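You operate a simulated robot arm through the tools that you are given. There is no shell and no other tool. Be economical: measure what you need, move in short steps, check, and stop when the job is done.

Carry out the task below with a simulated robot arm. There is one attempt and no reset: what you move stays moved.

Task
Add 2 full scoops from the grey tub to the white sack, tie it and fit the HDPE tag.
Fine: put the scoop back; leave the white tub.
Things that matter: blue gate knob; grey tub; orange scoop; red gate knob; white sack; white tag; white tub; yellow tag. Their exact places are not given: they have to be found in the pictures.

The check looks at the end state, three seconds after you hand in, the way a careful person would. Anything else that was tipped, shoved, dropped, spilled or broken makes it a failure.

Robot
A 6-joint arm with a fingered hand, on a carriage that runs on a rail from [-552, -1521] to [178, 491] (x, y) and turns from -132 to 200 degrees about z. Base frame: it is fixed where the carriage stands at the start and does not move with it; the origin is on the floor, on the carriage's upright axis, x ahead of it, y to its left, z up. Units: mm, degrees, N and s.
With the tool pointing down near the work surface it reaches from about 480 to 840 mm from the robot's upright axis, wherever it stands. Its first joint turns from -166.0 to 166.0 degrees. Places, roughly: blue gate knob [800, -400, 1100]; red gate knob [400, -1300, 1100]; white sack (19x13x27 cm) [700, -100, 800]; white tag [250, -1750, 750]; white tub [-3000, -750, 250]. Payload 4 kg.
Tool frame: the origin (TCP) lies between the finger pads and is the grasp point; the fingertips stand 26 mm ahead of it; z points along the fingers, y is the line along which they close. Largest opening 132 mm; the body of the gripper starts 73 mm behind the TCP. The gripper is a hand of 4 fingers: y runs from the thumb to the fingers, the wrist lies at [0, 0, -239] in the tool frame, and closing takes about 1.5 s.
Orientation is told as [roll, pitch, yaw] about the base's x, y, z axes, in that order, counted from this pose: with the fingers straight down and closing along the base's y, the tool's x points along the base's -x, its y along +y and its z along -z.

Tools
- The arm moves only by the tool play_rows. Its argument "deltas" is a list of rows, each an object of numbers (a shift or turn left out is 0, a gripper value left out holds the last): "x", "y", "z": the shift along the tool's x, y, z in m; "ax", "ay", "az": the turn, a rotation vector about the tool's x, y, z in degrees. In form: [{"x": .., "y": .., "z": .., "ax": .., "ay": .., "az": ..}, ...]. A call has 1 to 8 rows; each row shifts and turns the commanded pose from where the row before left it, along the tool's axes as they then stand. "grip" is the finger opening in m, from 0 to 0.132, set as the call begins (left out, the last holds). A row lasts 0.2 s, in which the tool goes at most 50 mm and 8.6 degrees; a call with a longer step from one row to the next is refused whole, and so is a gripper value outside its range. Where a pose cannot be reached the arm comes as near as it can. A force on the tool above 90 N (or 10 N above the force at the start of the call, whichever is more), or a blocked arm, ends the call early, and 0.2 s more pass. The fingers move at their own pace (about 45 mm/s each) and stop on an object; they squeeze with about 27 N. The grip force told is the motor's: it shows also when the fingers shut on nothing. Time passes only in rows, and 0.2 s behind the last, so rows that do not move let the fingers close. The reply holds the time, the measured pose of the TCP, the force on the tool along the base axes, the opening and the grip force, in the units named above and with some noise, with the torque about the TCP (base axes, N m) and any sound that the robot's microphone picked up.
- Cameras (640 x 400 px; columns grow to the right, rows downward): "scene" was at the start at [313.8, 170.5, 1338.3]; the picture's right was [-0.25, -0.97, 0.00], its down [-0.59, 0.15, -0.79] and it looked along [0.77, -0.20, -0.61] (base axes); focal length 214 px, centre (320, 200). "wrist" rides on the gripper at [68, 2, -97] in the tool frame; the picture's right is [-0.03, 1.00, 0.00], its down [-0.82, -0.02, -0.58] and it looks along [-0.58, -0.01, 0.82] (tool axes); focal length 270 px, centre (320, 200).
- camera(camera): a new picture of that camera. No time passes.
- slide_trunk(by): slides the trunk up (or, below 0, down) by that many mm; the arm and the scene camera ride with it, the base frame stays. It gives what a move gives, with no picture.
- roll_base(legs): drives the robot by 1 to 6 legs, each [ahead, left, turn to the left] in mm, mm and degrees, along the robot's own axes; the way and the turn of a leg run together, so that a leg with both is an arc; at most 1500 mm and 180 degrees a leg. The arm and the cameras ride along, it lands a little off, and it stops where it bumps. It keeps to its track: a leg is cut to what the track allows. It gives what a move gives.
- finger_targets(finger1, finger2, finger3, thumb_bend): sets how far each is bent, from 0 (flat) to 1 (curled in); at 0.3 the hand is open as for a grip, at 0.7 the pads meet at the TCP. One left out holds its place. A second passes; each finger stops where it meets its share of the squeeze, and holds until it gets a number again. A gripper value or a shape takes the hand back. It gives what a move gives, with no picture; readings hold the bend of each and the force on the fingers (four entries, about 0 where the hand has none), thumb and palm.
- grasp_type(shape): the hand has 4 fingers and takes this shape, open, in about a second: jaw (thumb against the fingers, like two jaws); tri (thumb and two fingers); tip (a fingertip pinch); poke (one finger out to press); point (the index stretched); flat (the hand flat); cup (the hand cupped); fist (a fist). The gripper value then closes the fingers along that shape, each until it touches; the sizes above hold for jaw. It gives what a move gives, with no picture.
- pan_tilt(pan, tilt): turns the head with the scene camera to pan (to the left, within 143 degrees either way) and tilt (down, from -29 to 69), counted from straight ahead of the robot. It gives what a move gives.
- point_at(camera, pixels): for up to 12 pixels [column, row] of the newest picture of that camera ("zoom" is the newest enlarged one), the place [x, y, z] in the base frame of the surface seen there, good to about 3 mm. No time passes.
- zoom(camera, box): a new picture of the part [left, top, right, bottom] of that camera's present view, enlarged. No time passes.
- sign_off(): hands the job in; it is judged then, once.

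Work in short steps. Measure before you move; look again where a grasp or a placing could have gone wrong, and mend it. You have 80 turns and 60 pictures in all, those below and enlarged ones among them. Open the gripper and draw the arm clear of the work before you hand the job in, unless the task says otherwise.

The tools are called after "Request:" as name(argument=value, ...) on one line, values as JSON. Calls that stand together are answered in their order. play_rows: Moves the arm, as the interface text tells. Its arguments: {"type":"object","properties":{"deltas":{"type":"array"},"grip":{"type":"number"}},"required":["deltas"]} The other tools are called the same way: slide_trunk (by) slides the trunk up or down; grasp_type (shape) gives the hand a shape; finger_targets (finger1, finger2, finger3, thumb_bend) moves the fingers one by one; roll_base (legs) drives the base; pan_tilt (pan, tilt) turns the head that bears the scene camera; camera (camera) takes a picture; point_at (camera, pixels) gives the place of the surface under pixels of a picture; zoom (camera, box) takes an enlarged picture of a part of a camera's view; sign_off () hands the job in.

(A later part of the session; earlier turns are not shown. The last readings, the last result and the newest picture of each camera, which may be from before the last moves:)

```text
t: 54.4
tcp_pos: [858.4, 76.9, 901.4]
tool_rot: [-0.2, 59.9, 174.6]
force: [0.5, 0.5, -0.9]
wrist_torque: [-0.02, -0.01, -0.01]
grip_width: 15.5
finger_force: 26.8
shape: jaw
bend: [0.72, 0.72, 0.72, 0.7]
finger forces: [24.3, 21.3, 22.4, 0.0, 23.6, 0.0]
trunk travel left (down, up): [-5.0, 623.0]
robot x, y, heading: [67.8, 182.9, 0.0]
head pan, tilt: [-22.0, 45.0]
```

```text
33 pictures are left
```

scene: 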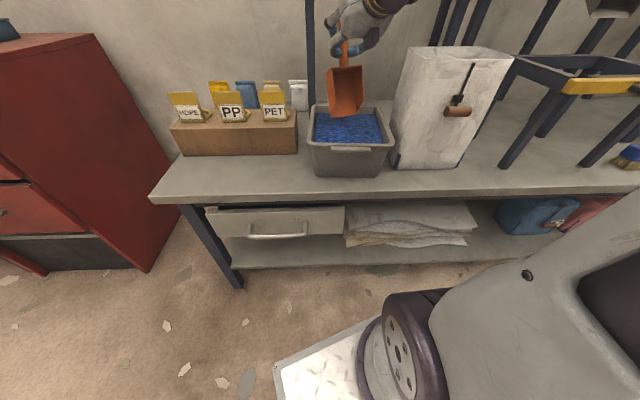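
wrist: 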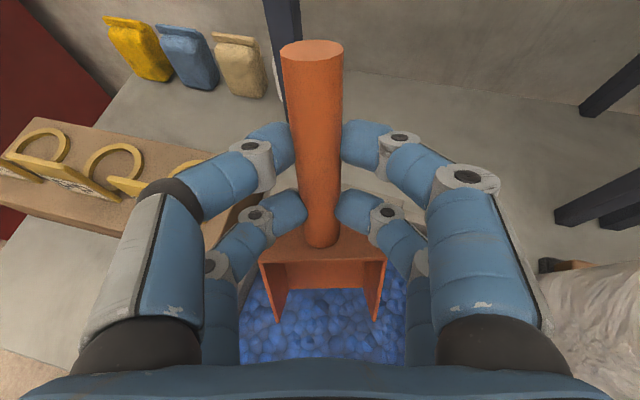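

60° reached and the scoop is over the pellets with good views. I plunge the lip to about z 645 and then sweep forward while levelling.

Request:
play_rows(deltas=[{"x": -0.0207, "z": 0.0131}, {"x": -0.0207, "z": 0.0131}, {"x": -0.0207, "z": 0.0131}, {"x": -0.0207, "z": 0.0131}, {}])

Request:
play_rows(deltas=[{"x": 0.0006, "z": 0.009, "ay": -6.67}, {"x": 0.0006, "z": 0.009, "ay": -6.67}, {"x": 0.0006, "z": 0.009, "ay": -6.67}, {}])

Request:
play_rows(deltas=[{"x": 0.0025, "z": 0.0064, "ay": -6.67}, {"x": 0.0025, "z": 0.0064, "ay": -6.67}, {"x": 0.0025, "z": 0.0064, "ay": -6.67}, {"x": 0.0026, "z": 0.0035, "ay": -6.67}, {"x": 0.0026, "z": 0.0035, "ay": -6.67}, {"x": 0.0026, "z": 0.0035, "ay": -6.67}, {}])

Request:
camera(camera="scene")

```text
t: 55.6
tcp_pos: [862.3, 78.2, 803.3]
tool_rot: [-0.5, 59.7, 174.5]
force: [0.4, -0.5, -2.0]
wrist_torque: [-0.02, -0.02, 0.0]
grip_width: 15.4
finger_force: 26.8
shape: jaw
bend: [0.72, 0.72, 0.72, 0.7]
finger forces: [24.1, 21.0, 22.1, 0.1, 23.6, 0.0]
trunk travel left (down, up): [-5.0, 623.0]
robot x, y, heading: [66.0, 188.4, -0.2]
head pan, tilt: [-22.0, 45.0]
```

```text
t: 56.6
tcp_pos: [880.4, 84.5, 794.7]
tool_rot: [-1.7, 46.1, 175.2]
force: [-0.8, 0.7, -1.9]
wrist_torque: [0.04, -0.04, 0.0]
grip_width: 15.2
finger_force: 26.8
shape: jaw
bend: [0.72, 0.72, 0.72, 0.7]
finger forces: [24.5, 21.0, 22.3, 0.1, 24.1, 0.0]
out of reach, approached as far as the arm can: row 1, 2
trunk travel left (down, up): [-5.0, 623.0]
robot x, y, heading: [66.7, 183.8, -0.3]
head pan, tilt: [-22.0, 45.0]
```

```text
t: 58.2
tcp_pos: [909.1, 81.5, 777.7]
tool_rot: [-1.2, 5.9, 176.2]
force: [-0.6, -0.2, -2.3]
wrist_torque: [0.0, -0.12, 0.03]
grip_width: 15.0
finger_force: 26.5
shape: jaw
bend: [0.73, 0.72, 0.72, 0.7]
finger forces: [24.6, 18.8, 20.1, 0.1, 23.7, 0.1]
trunk travel left (down, up): [-5.0, 623.0]
robot x, y, heading: [67.6, 182.6, -0.1]
head pan, tilt: [-22.0, 45.0]
```

```text
32 pictures are left
```

scene: 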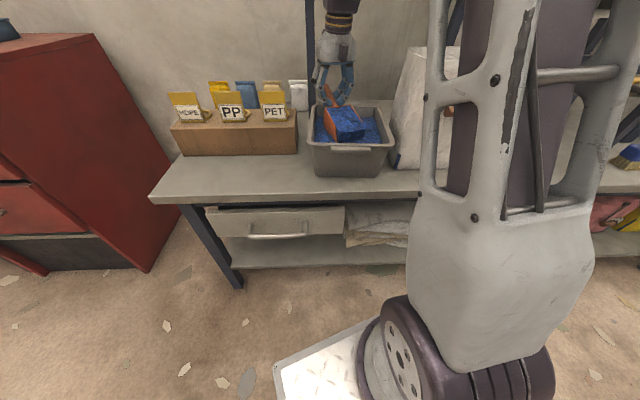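

The scoop comes up full of blue pellets. I level it with a slight back-tilt and lift to z≈960, then check the load.

Request:
play_rows(deltas=[{"ay": -6, "ax": -1.2}, {"ay": -4, "z": -0.01}, {"z": -0.03}, {"z": -0.035}, {"z": -0.035}, {"z": -0.035}, {"z": -0.035}, {}])

Request:
camera(camera="wrist")

Request:
zoom(camera="scene", box=[240, 0, 450, 190])

```text
t: 60.0
tcp_pos: [917.8, 83.7, 957.8]
tool_rot: [-0.1, -4.5, 176.4]
force: [-60.0, 19.6, -36.9]
wrist_torque: [-1.73, -3.18, 1.27]
grip_width: 15.0
finger_force: 27.3
shape: jaw
bend: [0.73, 0.72, 0.72, 0.7]
finger forces: [24.7, 18.4, 19.8, 0.1, 23.9, 0.1]
trunk travel left (down, up): [-5.0, 623.0]
robot x, y, heading: [66.8, 183.5, -0.1]
head pan, tilt: [-22.0, 45.0]
```

```text
31 pictures are left
```

wrist: 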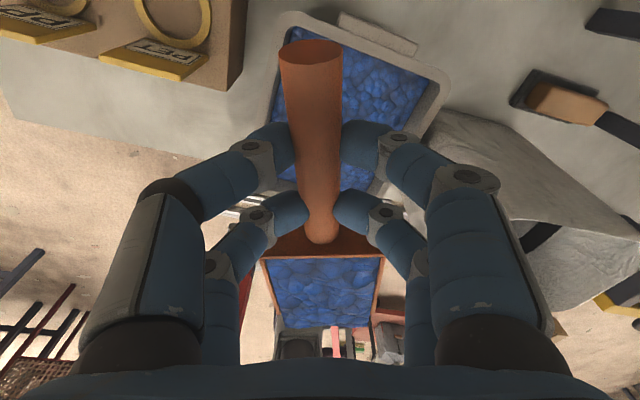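

```text
2.11 times, centred on (345, 95) of scene
```

zoom: 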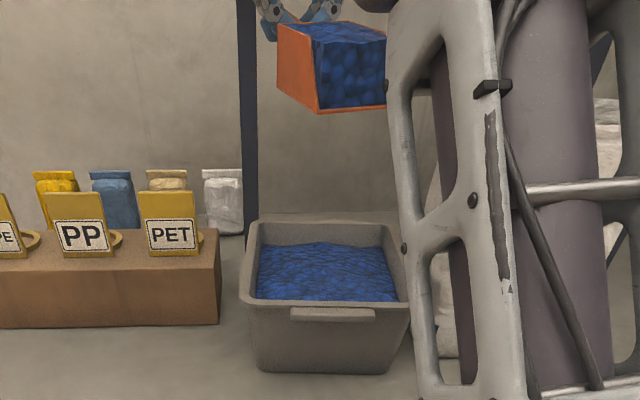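

The load is a full scoop, but the force reading (−60 N) shows the hand touching the board behind. I back straight off towards the robot.

Request:
play_rows(deltas=[{"x": -0.02}, {"x": -0.03}, {"x": -0.03}, {}])

Request:
pan_tilt(pan=-5, tilt=20)

Request:
camera(camera="scene")

```text
t: 61.0
tcp_pos: [839.2, 87.1, 960.8]
tool_rot: [0.0, -4.0, 176.2]
force: [-0.7, -0.6, -2.8]
wrist_torque: [-0.01, -0.16, -0.02]
grip_width: 15.1
finger_force: 27.0
shape: jaw
bend: [0.73, 0.72, 0.72, 0.7]
finger forces: [24.8, 18.5, 19.7, 0.1, 24.1, 0.0]
trunk travel left (down, up): [-5.0, 623.0]
robot x, y, heading: [66.0, 186.1, 0.1]
head pan, tilt: [-22.0, 45.0]
```

```text
t: 61.9
tcp_pos: [840.6, 86.0, 960.9]
tool_rot: [0.0, -4.0, 176.3]
force: [-0.1, -0.2, -2.8]
wrist_torque: [-0.02, -0.17, -0.01]
grip_width: 15.0
finger_force: 26.8
shape: jaw
bend: [0.73, 0.72, 0.72, 0.7]
finger forces: [24.8, 18.3, 19.6, 0.0, 24.1, 0.1]
trunk travel left (down, up): [-5.0, 623.0]
robot x, y, heading: [68.1, 184.5, 0.1]
head pan, tilt: [-5.0, 20.0]
```

```text
29 pictures are left
```

scene: 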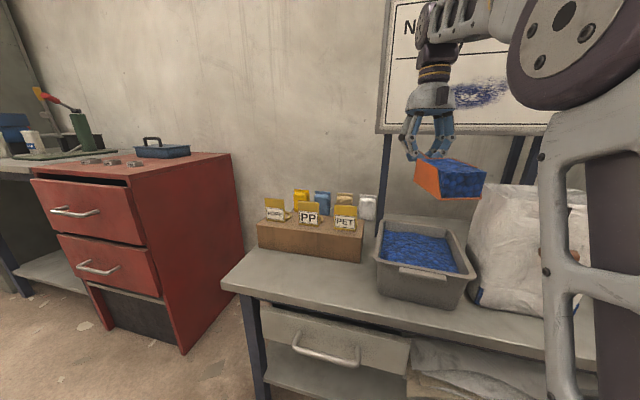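

Clear of the board and the load is intact. I level the scoop, yaw to f≈230° and bring the lip over the sack mouth at a safe height.

Request:
play_rows(deltas=[{"ay": 4, "z": -0.025}, {"az": -7.7}, {"az": -7.7}, {"az": -7.7}, {"az": -7.7}, {"az": -7.7}, {"az": -7.7}, {"az": -7.7}])

Request:
play_rows(deltas=[{"x": -0.0257, "y": 0.0177}, {"x": -0.0257, "y": 0.0177}, {"x": -0.0257, "y": 0.0177}, {}])

Request:
camera(camera="wrist")

Request:
pan_tilt(pan=-25, tilt=30)

Request:
camera(camera="scene")

```text
t: 63.7
tcp_pos: [841.5, 85.9, 987.2]
tool_rot: [0.1, 0.0, -129.7]
force: [0.4, 0.1, -3.0]
wrist_torque: [0.14, -0.09, 0.01]
grip_width: 14.7
finger_force: 27.0
shape: jaw
bend: [0.73, 0.72, 0.72, 0.7]
finger forces: [24.6, 18.6, 19.8, 0.1, 24.1, 0.0]
trunk travel left (down, up): [-5.0, 623.0]
robot x, y, heading: [68.9, 182.9, -0.1]
head pan, tilt: [-5.0, 20.0]
```

```text
t: 64.7
tcp_pos: [833.7, -7.6, 987.4]
tool_rot: [0.0, -0.1, -129.9]
force: [-0.3, 0.4, -2.2]
wrist_torque: [0.14, -0.09, 0.02]
grip_width: 15.1
finger_force: 26.8
shape: jaw
bend: [0.73, 0.72, 0.72, 0.7]
finger forces: [24.6, 18.5, 19.6, 0.1, 24.2, 0.0]
trunk travel left (down, up): [-5.0, 623.0]
robot x, y, heading: [70.3, 186.2, 0.0]
head pan, tilt: [-5.0, 20.0]
```

```text
28 pictures are left
```

wrist: 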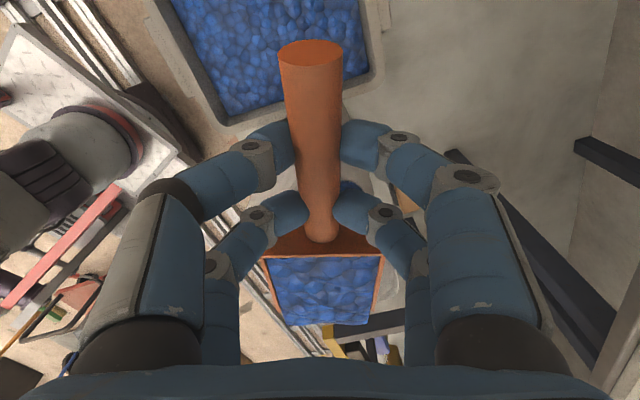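

```text
t: 65.5
tcp_pos: [833.2, -6.5, 987.5]
tool_rot: [-0.1, 0.0, -129.7]
force: [0.1, -0.8, -2.1]
wrist_torque: [0.12, -0.12, -0.01]
grip_width: 15.0
finger_force: 27.2
shape: jaw
bend: [0.73, 0.72, 0.72, 0.7]
finger forces: [24.6, 18.6, 19.6, 0.0, 24.1, 0.0]
trunk travel left (down, up): [-5.0, 623.0]
robot x, y, heading: [65.1, 183.1, -0.1]
head pan, tilt: [-25.0, 30.0]
```

```text
27 pictures are left
```

scene: 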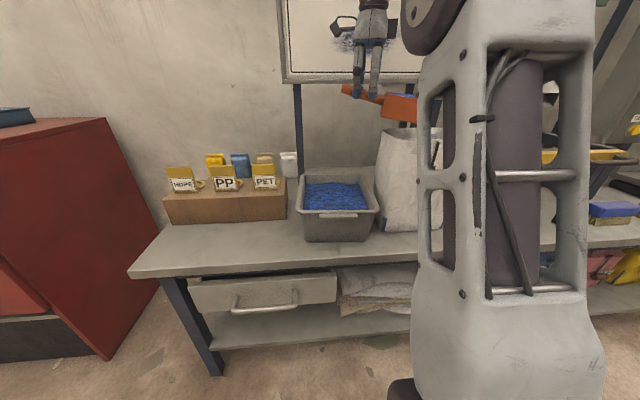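

By geometry the lip is at about (737,−122), over the mouth's middle. I start tipping about the lip, the first 30° with the lip coming down to z≈905.

Request:
play_rows(deltas=[{"x": -0.0082, "z": -0.0132, "ay": 7.5}, {"x": -0.0082, "z": -0.0132, "ay": 7.5}, {"x": -0.0098, "z": -0.0135, "ay": 7.5}, {"x": -0.0098, "z": -0.0135, "ay": 7.5}, {}])

Request:
camera(camera="wrist")

```text
t: 66.8
tcp_pos: [804.2, -43.0, 1031.4]
tool_rot: [0.0, 30.1, -129.8]
force: [-0.6, 0.0, -2.3]
wrist_torque: [0.05, -0.09, 0.02]
grip_width: 15.1
finger_force: 27.1
shape: jaw
bend: [0.73, 0.72, 0.72, 0.7]
finger forces: [24.6, 19.1, 19.9, 0.0, 24.2, 0.1]
trunk travel left (down, up): [-5.0, 623.0]
robot x, y, heading: [65.0, 186.3, 0.1]
head pan, tilt: [-25.0, 30.0]
```

```text
26 pictures are left
```

wrist: 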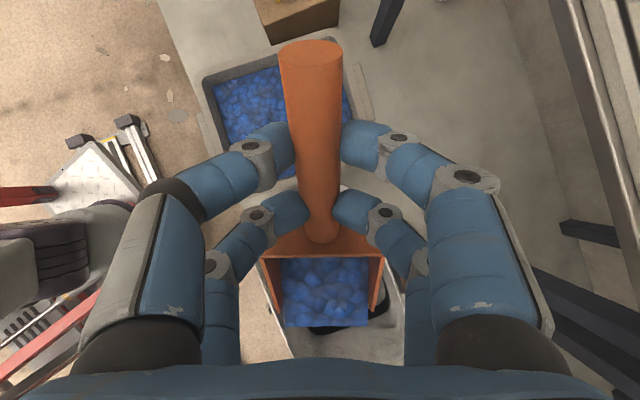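

The mouth's dark band shows just beyond the lip (330,330), so it's over the opening. I continue the tip to 75°.

Request:
play_rows(deltas=[{"x": -0.0088, "z": -0.0176, "ay": 7.5}, {"x": -0.0088, "z": -0.0176, "ay": 7.5}, {"x": -0.0093, "z": -0.0181, "ay": 7.5}, {"x": -0.0093, "z": -0.0181, "ay": 7.5}, {}])

Request:
play_rows(deltas=[{"x": -0.0098, "z": -0.0185, "ay": 7.5}, {"x": -0.0098, "z": -0.0185, "ay": 7.5}, {}, {}, {}, {}])

Request:
camera(camera="wrist")

```text
t: 68.0
tcp_pos: [757.8, -99.3, 1060.7]
tool_rot: [0.0, 60.1, -129.8]
force: [0.2, -0.1, -1.2]
wrist_torque: [0.0, -0.01, -0.01]
grip_width: 14.9
finger_force: 26.8
shape: jaw
bend: [0.73, 0.72, 0.72, 0.7]
finger forces: [24.7, 19.5, 20.3, 0.0, 24.2, 0.0]
trunk travel left (down, up): [-5.0, 623.0]
robot x, y, heading: [64.9, 185.4, -0.0]
head pan, tilt: [-25.0, 30.0]
```

```text
t: 69.3
tcp_pos: [731.7, -130.9, 1058.7]
tool_rot: [-0.1, 75.0, -130.0]
force: [-0.8, 0.0, -1.7]
wrist_torque: [-0.03, 0.06, 0.02]
grip_width: 15.0
finger_force: 27.1
shape: jaw
bend: [0.73, 0.72, 0.72, 0.7]
finger forces: [24.7, 19.7, 20.5, 0.0, 24.2, 0.0]
trunk travel left (down, up): [-5.0, 623.0]
robot x, y, heading: [67.5, 183.3, -0.1]
head pan, tilt: [-25.0, 30.0]
```

```text
25 pictures are left
```

wrist: 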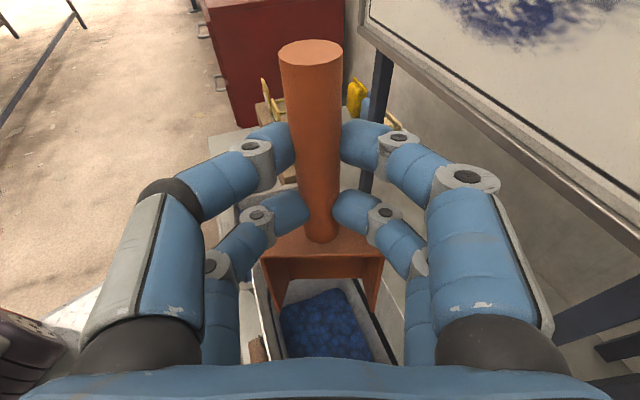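

The pellets are in the sack and the scoop is empty. I reverse the tipping and go back over the tub for the second scoop.

Request:
play_rows(deltas=[{"x": 0.0098, "z": 0.0185, "ay": -7.5}, {"x": 0.0098, "z": 0.0185, "ay": -7.5}, {"x": 0.0093, "z": 0.0181, "ay": -7.5}, {"x": 0.0093, "z": 0.0181, "ay": -7.5}, {"x": 0.0088, "z": 0.0176, "ay": -7.5}, {"x": 0.0088, "z": 0.0176, "ay": -7.5}])

Request:
play_rows(deltas=[{"x": 0.0098, "z": 0.0, "ay": -7.5}, {"x": 0.0098, "z": 0.0, "ay": -7.5}, {"x": 0.0082, "z": 0.0, "ay": -7.5}, {"x": 0.0082, "z": 0.0, "ay": -7.5}, {"x": 0.0257, "y": -0.0177}, {"x": 0.0257, "y": -0.0177}, {"x": 0.0257, "y": -0.0177}, {}])

Request:
play_rows(deltas=[{"az": 7.8}, {"az": 7.8}, {"az": 7.8}, {"az": 7.8}, {"az": 7.8}, {"az": 7.8}, {"az": 7.8}, {}])

```text
t: 70.8
tcp_pos: [806.9, -40.8, 1047.3]
tool_rot: [0.0, 29.9, -129.8]
force: [0.1, -0.3, -2.1]
wrist_torque: [0.06, -0.06, 0.0]
grip_width: 15.0
finger_force: 26.9
shape: jaw
bend: [0.73, 0.72, 0.72, 0.7]
finger forces: [24.5, 18.9, 19.8, 0.0, 24.2, 0.0]
trunk travel left (down, up): [-5.0, 623.0]
robot x, y, heading: [65.3, 187.5, 0.1]
head pan, tilt: [-25.0, 30.0]
```

```text
t: 72.5
tcp_pos: [824.5, 84.9, 1030.6]
tool_rot: [0.0, 0.0, -129.8]
force: [-0.3, 0.9, -0.6]
wrist_torque: [0.03, -0.04, -0.03]
grip_width: 14.8
finger_force: 26.9
shape: jaw
bend: [0.73, 0.72, 0.72, 0.7]
finger forces: [24.5, 18.4, 19.6, 0.0, 24.3, 0.0]
out of reach, approached as far as the arm can: row 3, 4
trunk travel left (down, up): [-5.0, 623.0]
robot x, y, heading: [65.4, 186.4, -0.1]
head pan, tilt: [-25.0, 30.0]
```

```text
t: 74.3
tcp_pos: [823.4, 85.9, 1031.4]
tool_rot: [0.0, 0.0, 175.5]
force: [0.6, 0.4, -0.8]
wrist_torque: [0.03, -0.07, 0.01]
grip_width: 15.1
finger_force: 26.7
shape: jaw
bend: [0.73, 0.72, 0.72, 0.7]
finger forces: [24.6, 18.5, 19.5, 0.0, 24.3, 0.0]
trunk travel left (down, up): [-5.0, 623.0]
robot x, y, heading: [67.2, 182.0, -0.0]
head pan, tilt: [-25.0, 30.0]
```

Now down to z≈902 over the far part of the tub and tilt 60° again.

Request:
play_rows(deltas=[{"x": 0.0099, "y": 0.0014, "z": 0.0323}, {"x": 0.0099, "y": 0.0014, "z": 0.0323}, {"x": 0.0099, "y": 0.0014, "z": 0.0323}, {"x": 0.0099, "y": 0.0014, "z": 0.0323}, {}])

Request:
play_rows(deltas=[{"ay": 8.57}, {"ay": 8.57}, {"ay": 8.57}, {"ay": 8.57}, {"ay": 8.57}, {"ay": 8.57}, {"ay": 8.57}, {}])

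Request:
camera(camera="scene")

```text
t: 75.5
tcp_pos: [862.1, 76.0, 903.1]
tool_rot: [0.0, 0.0, 175.6]
force: [-0.5, 0.0, -1.8]
wrist_torque: [0.01, -0.07, 0.0]
grip_width: 14.8
finger_force: 26.8
shape: jaw
bend: [0.73, 0.72, 0.72, 0.7]
finger forces: [24.5, 18.2, 19.5, 0.1, 24.3, 0.0]
trunk travel left (down, up): [-5.0, 623.0]
robot x, y, heading: [67.0, 183.2, -0.3]
head pan, tilt: [-25.0, 30.0]
```

```text
t: 77.3
tcp_pos: [863.2, 76.2, 900.1]
tool_rot: [0.1, 60.0, 175.5]
force: [0.5, 0.0, -0.3]
wrist_torque: [-0.02, 0.02, 0.03]
grip_width: 14.7
finger_force: 26.8
shape: jaw
bend: [0.73, 0.73, 0.72, 0.7]
finger forces: [24.1, 18.2, 20.3, 0.1, 23.9, 0.1]
trunk travel left (down, up): [-5.0, 623.0]
robot x, y, heading: [68.0, 185.6, 0.1]
head pan, tilt: [-25.0, 30.0]
```

```text
24 pictures are left
```

scene: 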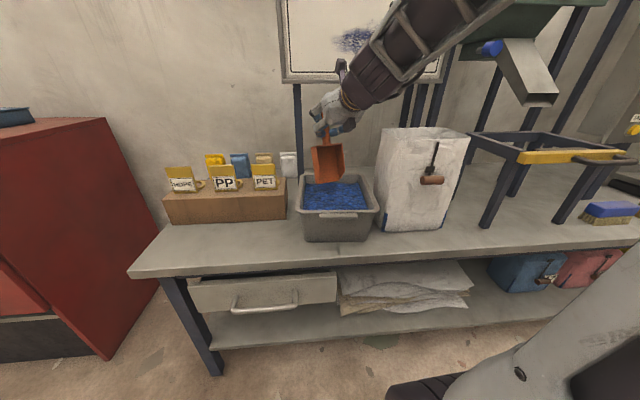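

No spill anywhere. I plunge a little deeper this time and repeat the levelling sweep.

Request:
play_rows(deltas=[{"x": -0.0185, "z": 0.0107}, {"x": -0.0185, "z": 0.0107}, {"x": -0.0185, "z": 0.0107}, {"x": -0.0185, "z": 0.0107}, {"x": -0.0185, "z": 0.0107}, {}])

Request:
play_rows(deltas=[{"x": 0.0006, "z": 0.009, "ay": -6.67}, {"x": 0.0006, "z": 0.009, "ay": -6.67}, {"x": 0.0006, "z": 0.009, "ay": -6.67}, {}])

Request:
play_rows(deltas=[{"x": 0.0025, "z": 0.0064, "ay": -6.67}, {"x": 0.0025, "z": 0.0064, "ay": -6.67}, {"x": 0.0025, "z": 0.0064, "ay": -6.67}, {"x": 0.0026, "z": 0.0035, "ay": -6.67}, {"x": 0.0026, "z": 0.0035, "ay": -6.67}, {"x": 0.0026, "z": 0.002, "ay": -6.67}, {}])

```text
t: 78.8
tcp_pos: [859.5, 77.4, 795.0]
tool_rot: [0.0, 59.9, 175.6]
force: [0.2, -0.6, -2.1]
wrist_torque: [0.0, 0.02, -0.01]
grip_width: 14.9
finger_force: 26.9
shape: jaw
bend: [0.73, 0.73, 0.72, 0.7]
finger forces: [24.0, 18.0, 20.5, 0.1, 23.6, 0.1]
trunk travel left (down, up): [-5.0, 623.0]
robot x, y, heading: [65.1, 185.9, 0.0]
head pan, tilt: [-25.0, 30.0]
```

```text
t: 79.8
tcp_pos: [882.7, 82.2, 786.1]
tool_rot: [-1.2, 44.7, 176.0]
force: [0.7, -0.3, -1.8]
wrist_torque: [-0.01, -0.04, 0.01]
grip_width: 14.4
finger_force: 27.0
shape: jaw
bend: [0.73, 0.73, 0.72, 0.7]
finger forces: [24.2, 18.4, 20.3, 0.0, 23.6, 0.1]
out of reach, approached as far as the arm can: row 2
trunk travel left (down, up): [-5.0, 623.0]
robot x, y, heading: [67.6, 182.8, 0.2]
head pan, tilt: [-25.0, 30.0]
```

```text
t: 81.3
tcp_pos: [910.6, 80.0, 768.2]
tool_rot: [-0.9, 4.6, 176.8]
force: [-0.6, -0.2, -2.0]
wrist_torque: [-0.03, -0.08, 0.0]
grip_width: 14.1
finger_force: 27.4
shape: jaw
bend: [0.72, 0.75, 0.75, 0.7]
finger forces: [24.8, 0.0, 0.1, 0.0, 24.7, 0.0]
trunk travel left (down, up): [-5.0, 623.0]
robot x, y, heading: [67.2, 183.2, 0.1]
head pan, tilt: [-25.0, 30.0]
```

Fingers 2 and 3 lost contact, so the handle may have shifted in the grip. I look before lifting.

Request:
camera(camera="wrist")

Request:
zoom(camera="scene", box=[240, 60, 440, 260])

```text
23 pictures are left
```

wrist: 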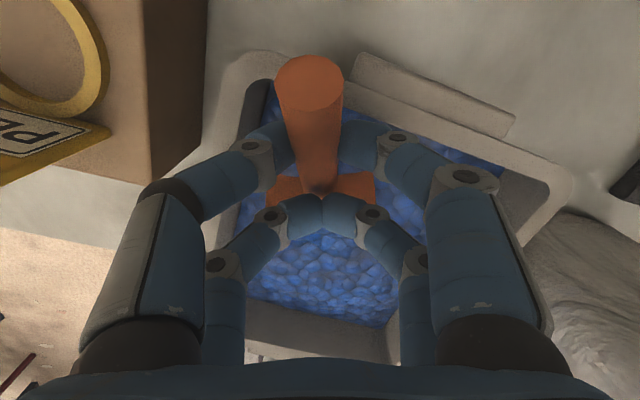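

```text
2.00 times, centred on (340, 160) of scene
```

zoom: 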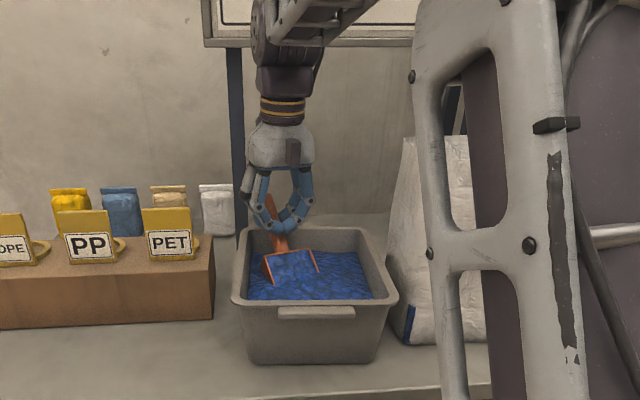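

The scoop has pivoted nose-down in the grip (handle now steep, base at (318,185)). I measure the handle's line to plan a regrip.

Request:
point_at(camera="wrist", pixels=[[310, 75], [312, 100], [314, 125], [316, 150], [317, 175], [285, 185], [360, 185], [320, 260], [320, 300], [300, 340], [230, 70], [280, 270]])

Request:
point_at(camera="zoom", pixels=[[270, 205], [275, 225], [280, 243], [266, 262], [312, 255], [300, 270], [276, 282], [318, 270], [340, 265], [260, 290], [350, 290]])

```text
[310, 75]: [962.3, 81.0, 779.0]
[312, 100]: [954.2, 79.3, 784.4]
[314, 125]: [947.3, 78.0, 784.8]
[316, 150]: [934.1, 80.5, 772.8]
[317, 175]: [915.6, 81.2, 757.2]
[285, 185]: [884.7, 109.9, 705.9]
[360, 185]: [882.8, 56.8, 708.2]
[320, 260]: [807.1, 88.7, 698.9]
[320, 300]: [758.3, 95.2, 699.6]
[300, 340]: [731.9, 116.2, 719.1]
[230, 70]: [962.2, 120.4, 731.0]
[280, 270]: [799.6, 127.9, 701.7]
```

```text
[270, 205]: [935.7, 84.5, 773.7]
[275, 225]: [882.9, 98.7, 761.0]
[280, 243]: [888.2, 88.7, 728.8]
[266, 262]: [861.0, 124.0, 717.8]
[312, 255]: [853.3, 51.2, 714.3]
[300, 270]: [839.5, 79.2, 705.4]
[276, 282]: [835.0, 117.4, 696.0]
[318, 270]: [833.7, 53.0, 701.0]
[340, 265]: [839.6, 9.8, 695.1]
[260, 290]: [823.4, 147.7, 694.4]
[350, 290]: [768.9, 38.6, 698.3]
```

The handle slopes up at about 42°, held only at its rear. It can rest on the tub floor and rim, so I open, back the hand off while tilting it towards the handle's slope, and look.

Request:
play_rows(deltas=[{}, {}, {}, {}, {}], grip=0.075)

Request:
play_rows(deltas=[{"z": -0.02, "ay": 6}, {"z": -0.02, "ay": 6}, {"z": -0.02, "ay": 7}, {"z": -0.015, "ay": 8}, {"ay": 8}, {}])

Request:
camera(camera="wrist")

Request:
point_at(camera="wrist", pixels=[[320, 60], [320, 80], [320, 100], [320, 120], [320, 140], [320, 160], [320, 180], [320, 200], [320, 220], [320, 250]])

```text
t: 82.5
tcp_pos: [911.1, 80.8, 769.3]
tool_rot: [-0.8, 4.8, 176.7]
force: [0.2, 0.2, 0.2]
wrist_torque: [-0.02, 0.0, 0.04]
grip_width: 74.4
finger_force: 0.1
shape: jaw
bend: [0.72, 0.72, 0.72, 0.7]
finger forces: [0.0, 0.0, 0.0, 0.0, 0.0, 0.1]
trunk travel left (down, up): [-5.0, 623.0]
robot x, y, heading: [68.3, 186.7, 0.1]
head pan, tilt: [-25.0, 30.0]
```

```text
t: 84.0
tcp_pos: [892.1, 83.1, 841.7]
tool_rot: [-1.2, 39.8, 176.1]
force: [0.0, -0.8, 0.6]
wrist_torque: [-0.05, 0.0, -0.01]
grip_width: 74.6
finger_force: 0.0
shape: jaw
bend: [0.72, 0.72, 0.72, 0.7]
finger forces: [0.0, 0.0, 0.1, 0.1, 0.0, 0.0]
trunk travel left (down, up): [-5.0, 623.0]
robot x, y, heading: [67.9, 183.7, -0.2]
head pan, tilt: [-25.0, 30.0]
```

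```text
21 pictures are left
```

wrist: 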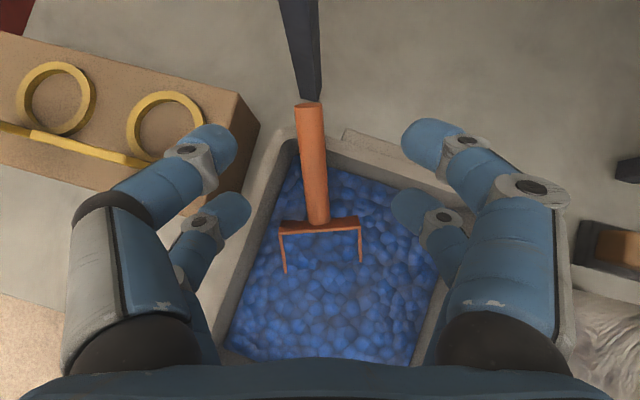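

```text
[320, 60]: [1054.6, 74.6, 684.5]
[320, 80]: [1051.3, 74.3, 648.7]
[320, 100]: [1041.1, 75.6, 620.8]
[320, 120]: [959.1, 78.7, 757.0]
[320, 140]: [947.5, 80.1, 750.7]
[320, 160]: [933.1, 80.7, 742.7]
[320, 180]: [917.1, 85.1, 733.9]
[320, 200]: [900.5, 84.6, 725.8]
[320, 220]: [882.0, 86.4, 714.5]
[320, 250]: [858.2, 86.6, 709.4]
```

The scoop rests in the pellets with the handle sloping 29° over the rim, so it is easy to regrip. I align the hand to the handle and approach so the pads close on the handle's middle.

Request:
play_rows(deltas=[{"ax": -1.2, "ay": -5.4}, {"ay": -5.4, "x": -0.0139, "y": -0.0047}, {"z": 0.03}, {"z": 0.03}, {}])

Request:
play_rows(deltas=[{"z": 0.01}, {"z": 0.01}, {"z": 0.008}, {}])

Request:
camera(camera="wrist")

```text
t: 85.2
tcp_pos: [910.6, 83.9, 782.6]
tool_rot: [0.2, 28.8, 176.2]
force: [-0.3, 0.1, -0.3]
wrist_torque: [0.0, 0.01, 0.02]
grip_width: 74.4
finger_force: 0.0
shape: jaw
bend: [0.72, 0.72, 0.72, 0.7]
finger forces: [0.0, 0.1, 0.1, 0.1, 0.0, 0.0]
trunk travel left (down, up): [-5.0, 623.0]
robot x, y, heading: [65.4, 186.8, 0.1]
head pan, tilt: [-25.0, 30.0]
```

```text
t: 86.2
tcp_pos: [922.0, 82.6, 756.8]
tool_rot: [0.1, 28.9, 176.2]
force: [-2.8, -4.0, 4.5]
wrist_torque: [0.12, 0.1, 0.15]
grip_width: 72.5
finger_force: 0.1
shape: jaw
bend: [0.72, 0.72, 0.74, 0.7]
finger forces: [0.0, 0.0, 5.9, 0.0, 0.0, 0.1]
trunk travel left (down, up): [-5.0, 623.0]
robot x, y, heading: [68.3, 183.9, -0.4]
head pan, tilt: [-25.0, 30.0]
```

```text
20 pictures are left
```

wrist: 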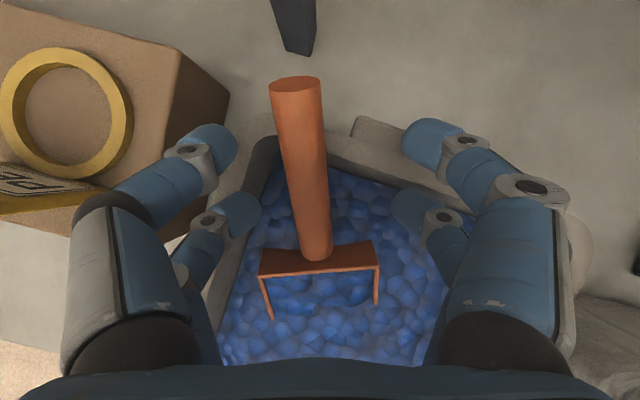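

Finger 3 just brushes the tub's wall (6 N) and the handle is about 5 mm left of centre with a 4° skew. I raise 12 mm, narrow the opening, align, and come down again.

Request:
play_rows(deltas=[{"z": -0.012}, {"y": -0.0055, "az": -4}, {}, {}], grip=0.045)

Request:
play_rows(deltas=[{"z": 0.006}, {"z": 0.005}, {}])

Request:
play_rows(deltas=[{}, {}, {}, {}, {}, {}], grip=0.0)

```text
t: 87.2
tcp_pos: [918.4, 88.7, 767.1]
tool_rot: [2.4, 28.7, -179.1]
force: [0.2, 0.9, 0.4]
wrist_torque: [0.0, 0.0, 0.02]
grip_width: 45.4
finger_force: 0.1
shape: jaw
bend: [0.73, 0.73, 0.73, 0.7]
finger forces: [0.0, 0.0, 0.1, 0.1, 0.1, 0.0]
trunk travel left (down, up): [-5.0, 623.0]
robot x, y, heading: [67.3, 182.6, -0.1]
head pan, tilt: [-25.0, 30.0]
```

```text
t: 88.0
tcp_pos: [923.2, 89.6, 757.1]
tool_rot: [2.3, 28.7, -179.3]
force: [-0.5, 0.0, -1.6]
wrist_torque: [-0.01, -0.01, -0.01]
grip_width: 45.5
finger_force: 0.1
shape: jaw
bend: [0.73, 0.73, 0.73, 0.7]
finger forces: [0.0, 0.1, 0.0, 0.1, 0.0, 0.0]
trunk travel left (down, up): [-5.0, 623.0]
robot x, y, heading: [66.8, 186.6, -0.2]
head pan, tilt: [-25.0, 30.0]
```

```text
t: 89.3
tcp_pos: [923.3, 87.7, 757.6]
tool_rot: [2.4, 28.9, -179.3]
force: [-3.2, 1.7, 2.8]
wrist_torque: [0.06, -0.07, 0.01]
grip_width: 12.8
finger_force: 26.6
shape: jaw
bend: [0.72, 0.72, 0.72, 0.7]
finger forces: [21.5, 20.5, 20.8, 0.0, 23.0, 0.0]
trunk travel left (down, up): [-5.0, 623.0]
robot x, y, heading: [67.8, 185.9, 0.0]
head pan, tilt: [-25.0, 30.0]
```

Width 12.8 mm and the upward push show the pads sit above the handle's middle this time. I reopen slightly, go 6 mm deeper and close again.

Request:
play_rows(deltas=[{}, {}, {}, {"z": 0.006}, {}], grip=0.045)

Request:
play_rows(deltas=[{}, {}, {}, {}, {}, {}], grip=0.0)

```text
t: 90.5
tcp_pos: [926.8, 86.7, 752.8]
tool_rot: [2.3, 28.9, -179.3]
force: [-1.6, -1.1, 1.1]
wrist_torque: [0.02, 0.04, 0.06]
grip_width: 44.5
finger_force: 0.1
shape: jaw
bend: [0.74, 0.74, 0.74, 0.7]
finger forces: [0.0, 0.0, 1.9, 0.0, 0.0, 0.0]
trunk travel left (down, up): [-5.0, 623.0]
robot x, y, heading: [63.9, 186.1, -0.1]
head pan, tilt: [-25.0, 30.0]
```

```text
t: 92.0
tcp_pos: [926.5, 88.6, 752.3]
tool_rot: [2.3, 28.8, -179.2]
force: [-0.5, -0.2, -0.1]
wrist_torque: [0.01, 0.1, 0.01]
grip_width: 17.6
finger_force: 26.6
shape: jaw
bend: [0.72, 0.72, 0.75, 0.7]
finger forces: [23.9, 22.0, 19.2, 0.0, 26.9, 0.0]
trunk travel left (down, up): [-5.0, 623.0]
robot x, y, heading: [69.9, 182.8, -0.0]
head pan, tilt: [-25.0, 30.0]
```

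All fingers hold now with 17.6 mm width. I sweep the scoop forward and level it out of the pellets.

Request:
play_rows(deltas=[{"x": -0.001, "z": -0.0048, "ay": -6}, {"x": -0.001, "z": -0.0048, "ay": -6}, {"x": -0.001, "z": -0.0048, "ay": -6}, {"x": -0.001, "z": -0.0048, "ay": -6}, {"ay": -5, "ax": -2.3, "z": -0.008}, {}])

Request:
camera(camera="wrist")

```text
t: 93.3
tcp_pos: [917.1, 90.3, 776.2]
tool_rot: [4.3, -0.2, 179.4]
force: [-0.4, 0.1, -2.1]
wrist_torque: [0.0, -0.21, 0.01]
grip_width: 17.6
finger_force: 27.1
shape: jaw
bend: [0.72, 0.72, 0.75, 0.7]
finger forces: [25.0, 19.3, 16.5, 0.0, 27.7, 0.0]
trunk travel left (down, up): [-5.0, 623.0]
robot x, y, heading: [65.8, 185.1, -0.1]
head pan, tilt: [-25.0, 30.0]
```

```text
19 pictures are left
```

wrist: 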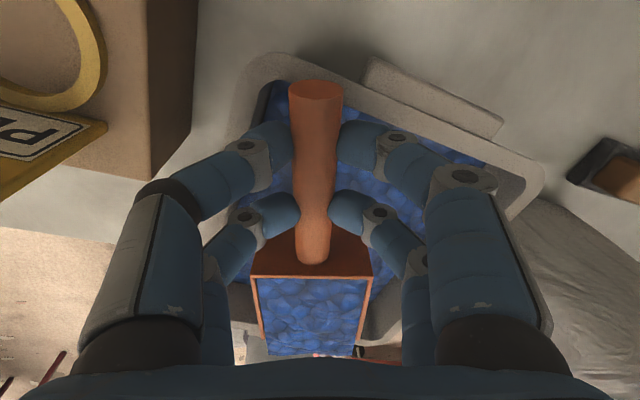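

The scoop is full and steady. I fix the small roll, lift while drawing back from the board, then yaw towards the sack.

Request:
play_rows(deltas=[{"ax": 4.3, "z": -0.02}, {"z": -0.03}, {"x": -0.019, "z": -0.037}, {"x": -0.019, "z": -0.037}, {"x": -0.019, "z": -0.037}, {"x": -0.019, "z": -0.037}, {"z": -0.012}, {}])

Request:
play_rows(deltas=[{"az": -7.2}, {"az": -7.2}, {"az": -7.2}, {"az": -7.2}, {"az": -7.2}, {"az": -7.2}, {"az": -7.2}, {}])

```text
t: 95.2
tcp_pos: [841.2, 90.0, 986.1]
tool_rot: [0.0, -0.2, 179.4]
force: [0.3, 0.1, -3.4]
wrist_torque: [-0.05, -0.19, 0.04]
grip_width: 17.2
finger_force: 26.8
shape: jaw
bend: [0.72, 0.72, 0.75, 0.7]
finger forces: [25.0, 18.8, 15.9, 0.0, 27.5, 0.0]
trunk travel left (down, up): [-5.0, 623.0]
robot x, y, heading: [64.7, 182.2, 0.1]
head pan, tilt: [-25.0, 30.0]
```

```text
t: 97.0
tcp_pos: [842.1, 91.8, 986.3]
tool_rot: [-0.1, -0.1, -130.0]
force: [-0.5, 0.2, -2.9]
wrist_torque: [0.16, -0.16, -0.01]
grip_width: 17.3
finger_force: 27.2
shape: jaw
bend: [0.72, 0.72, 0.75, 0.7]
finger forces: [25.2, 18.5, 16.0, 0.0, 27.6, 0.0]
trunk travel left (down, up): [-5.0, 623.0]
robot x, y, heading: [65.9, 184.9, 0.2]
head pan, tilt: [-25.0, 30.0]
```

I move the lip over the mouth's middle, then tip about the lip: 30° first, then on to 80° (scoop pitch 75°).

Request:
play_rows(deltas=[{"x": -0.0236, "y": 0.018}, {"x": -0.0236, "y": 0.018}, {"x": -0.0236, "y": 0.018}, {}])

Request:
play_rows(deltas=[{"x": -0.0073, "z": -0.0103, "ay": 7.5}, {"x": -0.0086, "z": -0.0105, "ay": 7.5}, {"x": -0.0101, "z": -0.0109, "ay": 7.5}, {"x": -0.0113, "z": -0.0114, "ay": 7.5}, {}])

Request:
camera(camera="wrist")

```text
t: 98.0
tcp_pos: [835.8, 3.3, 986.9]
tool_rot: [-0.1, -0.1, -130.1]
force: [-0.8, 0.3, -2.1]
wrist_torque: [0.16, -0.17, 0.01]
grip_width: 17.3
finger_force: 27.0
shape: jaw
bend: [0.72, 0.72, 0.75, 0.7]
finger forces: [25.1, 18.2, 15.7, 0.0, 27.5, 0.0]
trunk travel left (down, up): [-5.0, 623.0]
robot x, y, heading: [65.0, 186.2, -0.1]
head pan, tilt: [-25.0, 30.0]
```

```text
t: 99.2
tcp_pos: [808.3, -32.1, 1021.9]
tool_rot: [-0.1, 30.0, -130.1]
force: [-0.2, -0.3, -2.6]
wrist_torque: [0.06, -0.1, 0.0]
grip_width: 17.2
finger_force: 27.2
shape: jaw
bend: [0.72, 0.72, 0.75, 0.7]
finger forces: [24.8, 18.0, 15.9, 0.0, 27.3, 0.1]
trunk travel left (down, up): [-5.0, 623.0]
robot x, y, heading: [68.4, 183.9, -0.0]
head pan, tilt: [-25.0, 30.0]
```

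```text
18 pictures are left
```

wrist: 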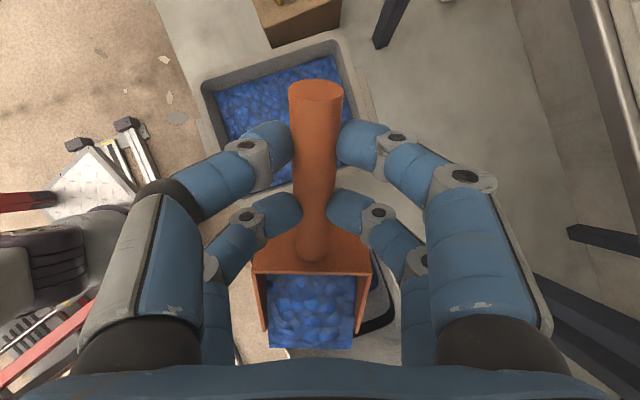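

The lip sits slightly left of the mouth's middle. I shift 12 mm right and finish the pour.

Request:
play_rows(deltas=[{"y": 0.012}, {"x": -0.0065, "z": -0.0213, "ay": 7.5}, {"x": -0.0065, "z": -0.0213, "ay": 7.5}, {"x": -0.0065, "z": -0.0213, "ay": 7.5}, {"x": -0.0065, "z": -0.0213, "ay": 7.5}, {}])

Request:
play_rows(deltas=[{"x": -0.0065, "z": -0.0213, "ay": 7.5}, {"x": -0.0065, "z": -0.0213, "ay": 7.5}, {"x": -0.0044, "z": -0.0145, "ay": 5}, {}, {}, {}])

Request:
camera(camera="wrist")

```text
t: 100.5
tcp_pos: [769.5, -95.3, 1067.2]
tool_rot: [-0.2, 60.0, -130.2]
force: [-0.4, -0.2, -0.8]
wrist_torque: [0.03, -0.03, 0.01]
grip_width: 17.1
finger_force: 27.2
shape: jaw
bend: [0.72, 0.72, 0.75, 0.7]
finger forces: [24.5, 18.7, 16.5, 0.1, 27.0, 0.0]
trunk travel left (down, up): [-5.0, 623.0]
robot x, y, heading: [66.4, 182.3, -0.0]
head pan, tilt: [-25.0, 30.0]
```

```text
t: 102.0
tcp_pos: [730.3, -142.7, 1072.6]
tool_rot: [-0.7, 79.9, -130.7]
force: [0.3, -0.3, -1.5]
wrist_torque: [-0.04, 0.02, 0.02]
grip_width: 17.1
finger_force: 26.9
shape: jaw
bend: [0.72, 0.72, 0.75, 0.7]
finger forces: [24.5, 19.1, 16.8, 0.1, 27.0, 0.0]
trunk travel left (down, up): [-5.0, 623.0]
robot x, y, heading: [65.7, 186.8, 0.0]
head pan, tilt: [-25.0, 30.0]
```

```text
17 pictures are left
```

wrist: 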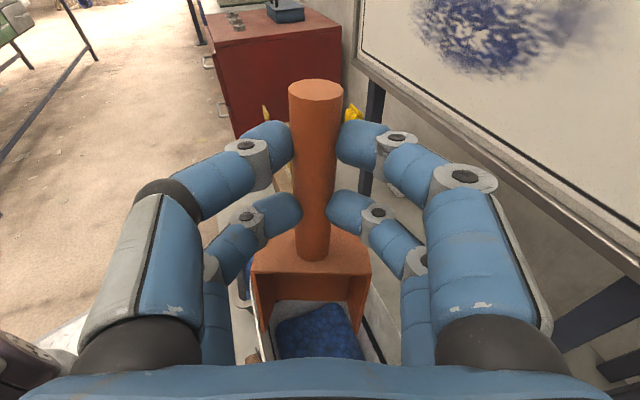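

Second scoop poured, scoop empty. I swing it back up and level, moving back over the tub side.

Request:
play_rows(deltas=[{"x": 0.0065, "z": 0.0213, "ay": -7.5}, {"x": 0.0065, "z": 0.0213, "ay": -7.5}, {"x": 0.0065, "z": 0.0213, "ay": -7.5}, {"x": 0.0065, "z": 0.0213, "ay": -7.5}, {"x": 0.0065, "z": 0.0213, "ay": -7.5}, {"x": 0.0065, "z": 0.0213, "ay": -7.5}])

Request:
play_rows(deltas=[{"x": 0.015, "z": 0.0, "ay": -7.5}, {"x": 0.015, "z": 0.0, "ay": -7.5}, {"x": 0.015, "z": 0.0, "ay": -7.5}, {"x": 0.015, "z": 0.0, "ay": -7.5}, {"x": 0.025, "y": -0.018, "az": -4.5}, {"x": 0.025, "y": -0.018, "az": -4.5}, {"x": 0.02, "y": -0.01, "az": -5}, {}])

Request:
roll_base(legs=[[85, 233, 0]])

```text
t: 103.3
tcp_pos: [812.3, -44.8, 1045.7]
tool_rot: [-0.1, 34.9, -130.1]
force: [0.0, -0.5, -1.2]
wrist_torque: [0.06, -0.03, -0.01]
grip_width: 16.7
finger_force: 27.1
shape: jaw
bend: [0.72, 0.72, 0.75, 0.7]
finger forces: [24.6, 17.6, 15.8, 0.0, 27.2, 0.1]
trunk travel left (down, up): [-5.0, 623.0]
robot x, y, heading: [70.2, 186.0, 0.3]
head pan, tilt: [-25.0, 30.0]
```

```text
t: 105.2
tcp_pos: [834.7, 89.6, 1041.8]
tool_rot: [1.0, 4.9, -116.1]
force: [-0.9, -0.1, -1.1]
wrist_torque: [0.04, -0.01, 0.01]
grip_width: 14.6
finger_force: 27.2
shape: jaw
bend: [0.72, 0.74, 0.78, 0.7]
finger forces: [24.5, 0.1, 0.0, 0.0, 24.9, 0.0]
out of reach, approached as far as the arm can: row 3, 4
trunk travel left (down, up): [-5.0, 623.0]
robot x, y, heading: [68.6, 184.6, 0.2]
head pan, tilt: [-25.0, 30.0]
```

```text
t: 107.0
tcp_pos: [919.3, 322.7, 1041.8]
tool_rot: [1.1, 4.8, -116.0]
force: [-0.5, -0.4, -1.7]
wrist_torque: [0.08, -0.03, 0.02]
grip_width: 14.8
finger_force: 26.7
shape: jaw
bend: [0.72, 0.74, 0.78, 0.7]
finger forces: [24.5, 0.0, 0.0, 0.1, 24.9, 0.0]
trunk travel left (down, up): [-5.0, 623.0]
robot x, y, heading: [150.1, 411.5, -0.0]
head pan, tilt: [-25.0, 30.0]
```

The scoop drooped in the grip again, but it's empty and still held. I look at its attitude before setting it down.

Request:
camera(camera="wrist")

Request:
point_at(camera="wrist", pixels=[[318, 60], [318, 80], [318, 100], [318, 120], [318, 140], [318, 160], [318, 180], [270, 190], [365, 190], [318, 190]])

```text
16 pictures are left
```

wrist: 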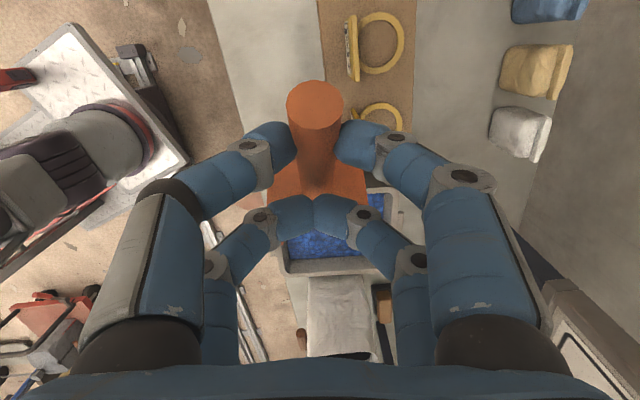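

```text
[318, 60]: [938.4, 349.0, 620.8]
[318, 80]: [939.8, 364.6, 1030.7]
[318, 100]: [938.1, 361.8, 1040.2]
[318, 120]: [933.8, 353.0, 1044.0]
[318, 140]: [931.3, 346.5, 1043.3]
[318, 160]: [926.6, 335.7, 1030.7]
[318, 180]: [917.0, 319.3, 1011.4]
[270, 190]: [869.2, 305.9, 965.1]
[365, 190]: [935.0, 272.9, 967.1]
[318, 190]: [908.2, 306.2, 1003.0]
```

The scoop hangs about 38° nose-down. I move it back above its old place and lean the hand back so that the scoop becomes level again.

Request:
play_rows(deltas=[{"x": 0.0353, "y": -0.0163}, {"x": 0.0353, "y": -0.0163}, {"x": 0.0353, "y": -0.0163}, {"x": 0.0353, "y": -0.0163}, {"z": 0.045}, {"z": 0.045}, {"z": 0.045}, {"z": 0.045}])

Request:
play_rows(deltas=[{"ay": -8}, {"ay": -8}, {"ay": -8}, {"ay": -8}, {"ay": -6}, {}])

Request:
camera(camera="wrist")

Request:
point_at(camera="wrist", pixels=[[318, 80], [318, 100], [318, 120], [318, 140], [318, 160], [318, 180], [270, 190], [365, 190], [270, 198], [365, 198]])

```text
t: 108.8
tcp_pos: [932.8, 491.2, 873.7]
tool_rot: [1.1, 4.8, -116.0]
force: [0.7, 0.3, -0.6]
wrist_torque: [0.03, -0.04, 0.02]
grip_width: 14.6
finger_force: 27.1
shape: jaw
bend: [0.72, 0.74, 0.78, 0.7]
finger forces: [24.1, 0.0, 0.1, 0.0, 24.3, 0.0]
trunk travel left (down, up): [-5.0, 623.0]
robot x, y, heading: [148.5, 417.5, -0.1]
head pan, tilt: [-25.0, 30.0]
```

```text
t: 110.2
tcp_pos: [932.8, 491.7, 874.3]
tool_rot: [1.3, -33.3, -116.8]
force: [0.2, -0.6, -1.5]
wrist_torque: [0.13, -0.1, 0.01]
grip_width: 14.3
finger_force: 27.6
shape: jaw
bend: [0.72, 0.74, 0.78, 0.7]
finger forces: [23.7, 0.1, 0.0, 0.0, 23.7, 0.0]
trunk travel left (down, up): [-5.0, 623.0]
robot x, y, heading: [151.4, 416.1, 0.3]
head pan, tilt: [-25.0, 30.0]
```

```text
15 pictures are left
```

wrist: 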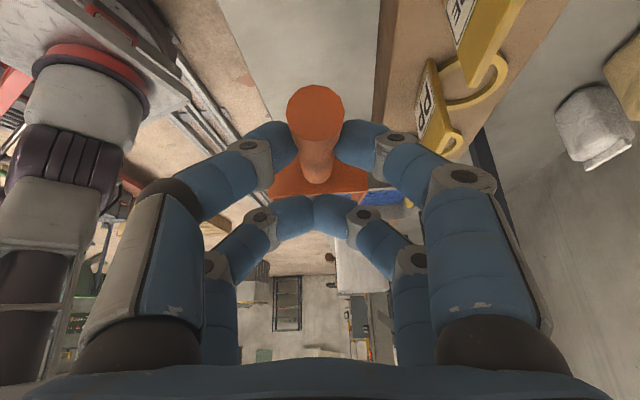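

```text
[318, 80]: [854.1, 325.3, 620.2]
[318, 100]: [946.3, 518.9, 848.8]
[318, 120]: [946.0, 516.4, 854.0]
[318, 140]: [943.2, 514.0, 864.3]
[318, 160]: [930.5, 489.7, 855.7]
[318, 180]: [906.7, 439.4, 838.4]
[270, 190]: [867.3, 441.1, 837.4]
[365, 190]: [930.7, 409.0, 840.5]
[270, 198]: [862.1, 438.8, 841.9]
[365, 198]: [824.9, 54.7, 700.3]
```

The scoop is almost level (about 12° nose-down) and nearly above its old spot. I lean back 8° more, shift 10 mm and lower to just above the bench.

Request:
play_rows(deltas=[{"ay": -8}, {"x": 0.0226, "y": -0.002, "z": 0.026}, {"x": 0.0226, "y": -0.002, "z": 0.026}, {"x": 0.0226, "y": -0.002, "z": 0.026}, {"x": 0.0226, "y": -0.002, "z": 0.026}, {"x": 0.0164, "y": -0.002, "z": 0.0189}, {}])

Request:
pan_tilt(pan=-15, tilt=40)

Request:
camera(camera="scene")

```text
t: 111.8
tcp_pos: [926.5, 492.8, 710.6]
tool_rot: [1.6, -41.2, -117.0]
force: [-0.4, 0.7, -0.9]
wrist_torque: [0.09, -0.04, 0.02]
grip_width: 14.3
finger_force: 26.9
shape: jaw
bend: [0.72, 0.74, 0.78, 0.7]
finger forces: [23.2, 0.0, 0.1, 0.0, 22.9, 0.0]
trunk travel left (down, up): [-5.0, 623.0]
robot x, y, heading: [152.9, 419.1, 0.3]
head pan, tilt: [-25.0, 30.0]
```

```text
t: 112.5
tcp_pos: [925.7, 493.0, 709.8]
tool_rot: [1.4, -41.2, -117.1]
force: [-0.4, 0.4, -0.7]
wrist_torque: [0.05, -0.05, 0.02]
grip_width: 14.2
finger_force: 26.7
shape: jaw
bend: [0.72, 0.74, 0.78, 0.7]
finger forces: [23.2, 0.0, 0.0, 0.1, 22.9, 0.0]
trunk travel left (down, up): [-5.0, 623.0]
robot x, y, heading: [149.7, 414.8, 0.2]
head pan, tilt: [-15.0, 40.0]
```

```text
14 pictures are left
```

scene: 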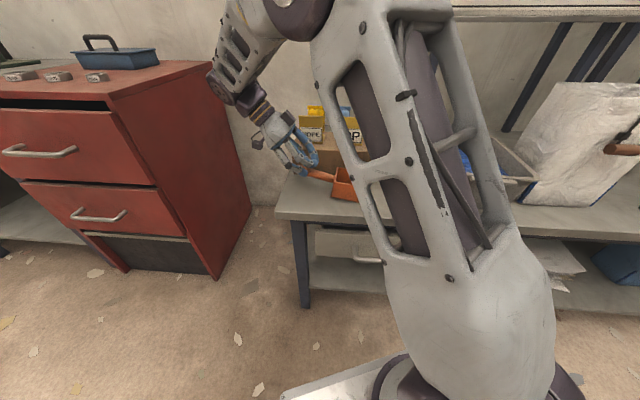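

It's just above the bench in its old place. I lower the last bit in small steps and watch the force.

Request:
play_rows(deltas=[{"x": 0.0046, "z": 0.0053}, {"x": 0.0046, "z": 0.0053}, {"x": 0.0026, "z": 0.003}, {}])

Request:
camera(camera="wrist")

Request:
point_at(camera="wrist", pixels=[[318, 140], [318, 160], [318, 180], [270, 190], [365, 190], [318, 195]])

```text
t: 113.5
tcp_pos: [927.6, 491.7, 692.1]
tool_rot: [1.4, -41.3, -116.9]
force: [-0.6, 0.4, -1.1]
wrist_torque: [-0.02, -0.05, -0.01]
grip_width: 14.2
finger_force: 26.9
shape: jaw
bend: [0.72, 0.74, 0.78, 0.7]
finger forces: [23.3, 0.0, 0.0, 0.0, 22.5, 0.0]
trunk travel left (down, up): [-5.0, 623.0]
robot x, y, heading: [150.3, 416.3, 0.0]
head pan, tilt: [-15.0, 40.0]
```

```text
13 pictures are left
```

wrist: 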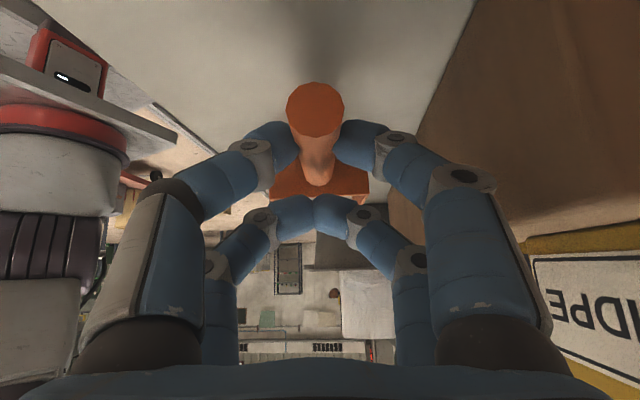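

```text
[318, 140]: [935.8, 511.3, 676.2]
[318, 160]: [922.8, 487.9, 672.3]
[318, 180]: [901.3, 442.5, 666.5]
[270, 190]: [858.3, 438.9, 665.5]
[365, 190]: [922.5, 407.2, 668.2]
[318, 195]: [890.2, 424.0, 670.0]
```

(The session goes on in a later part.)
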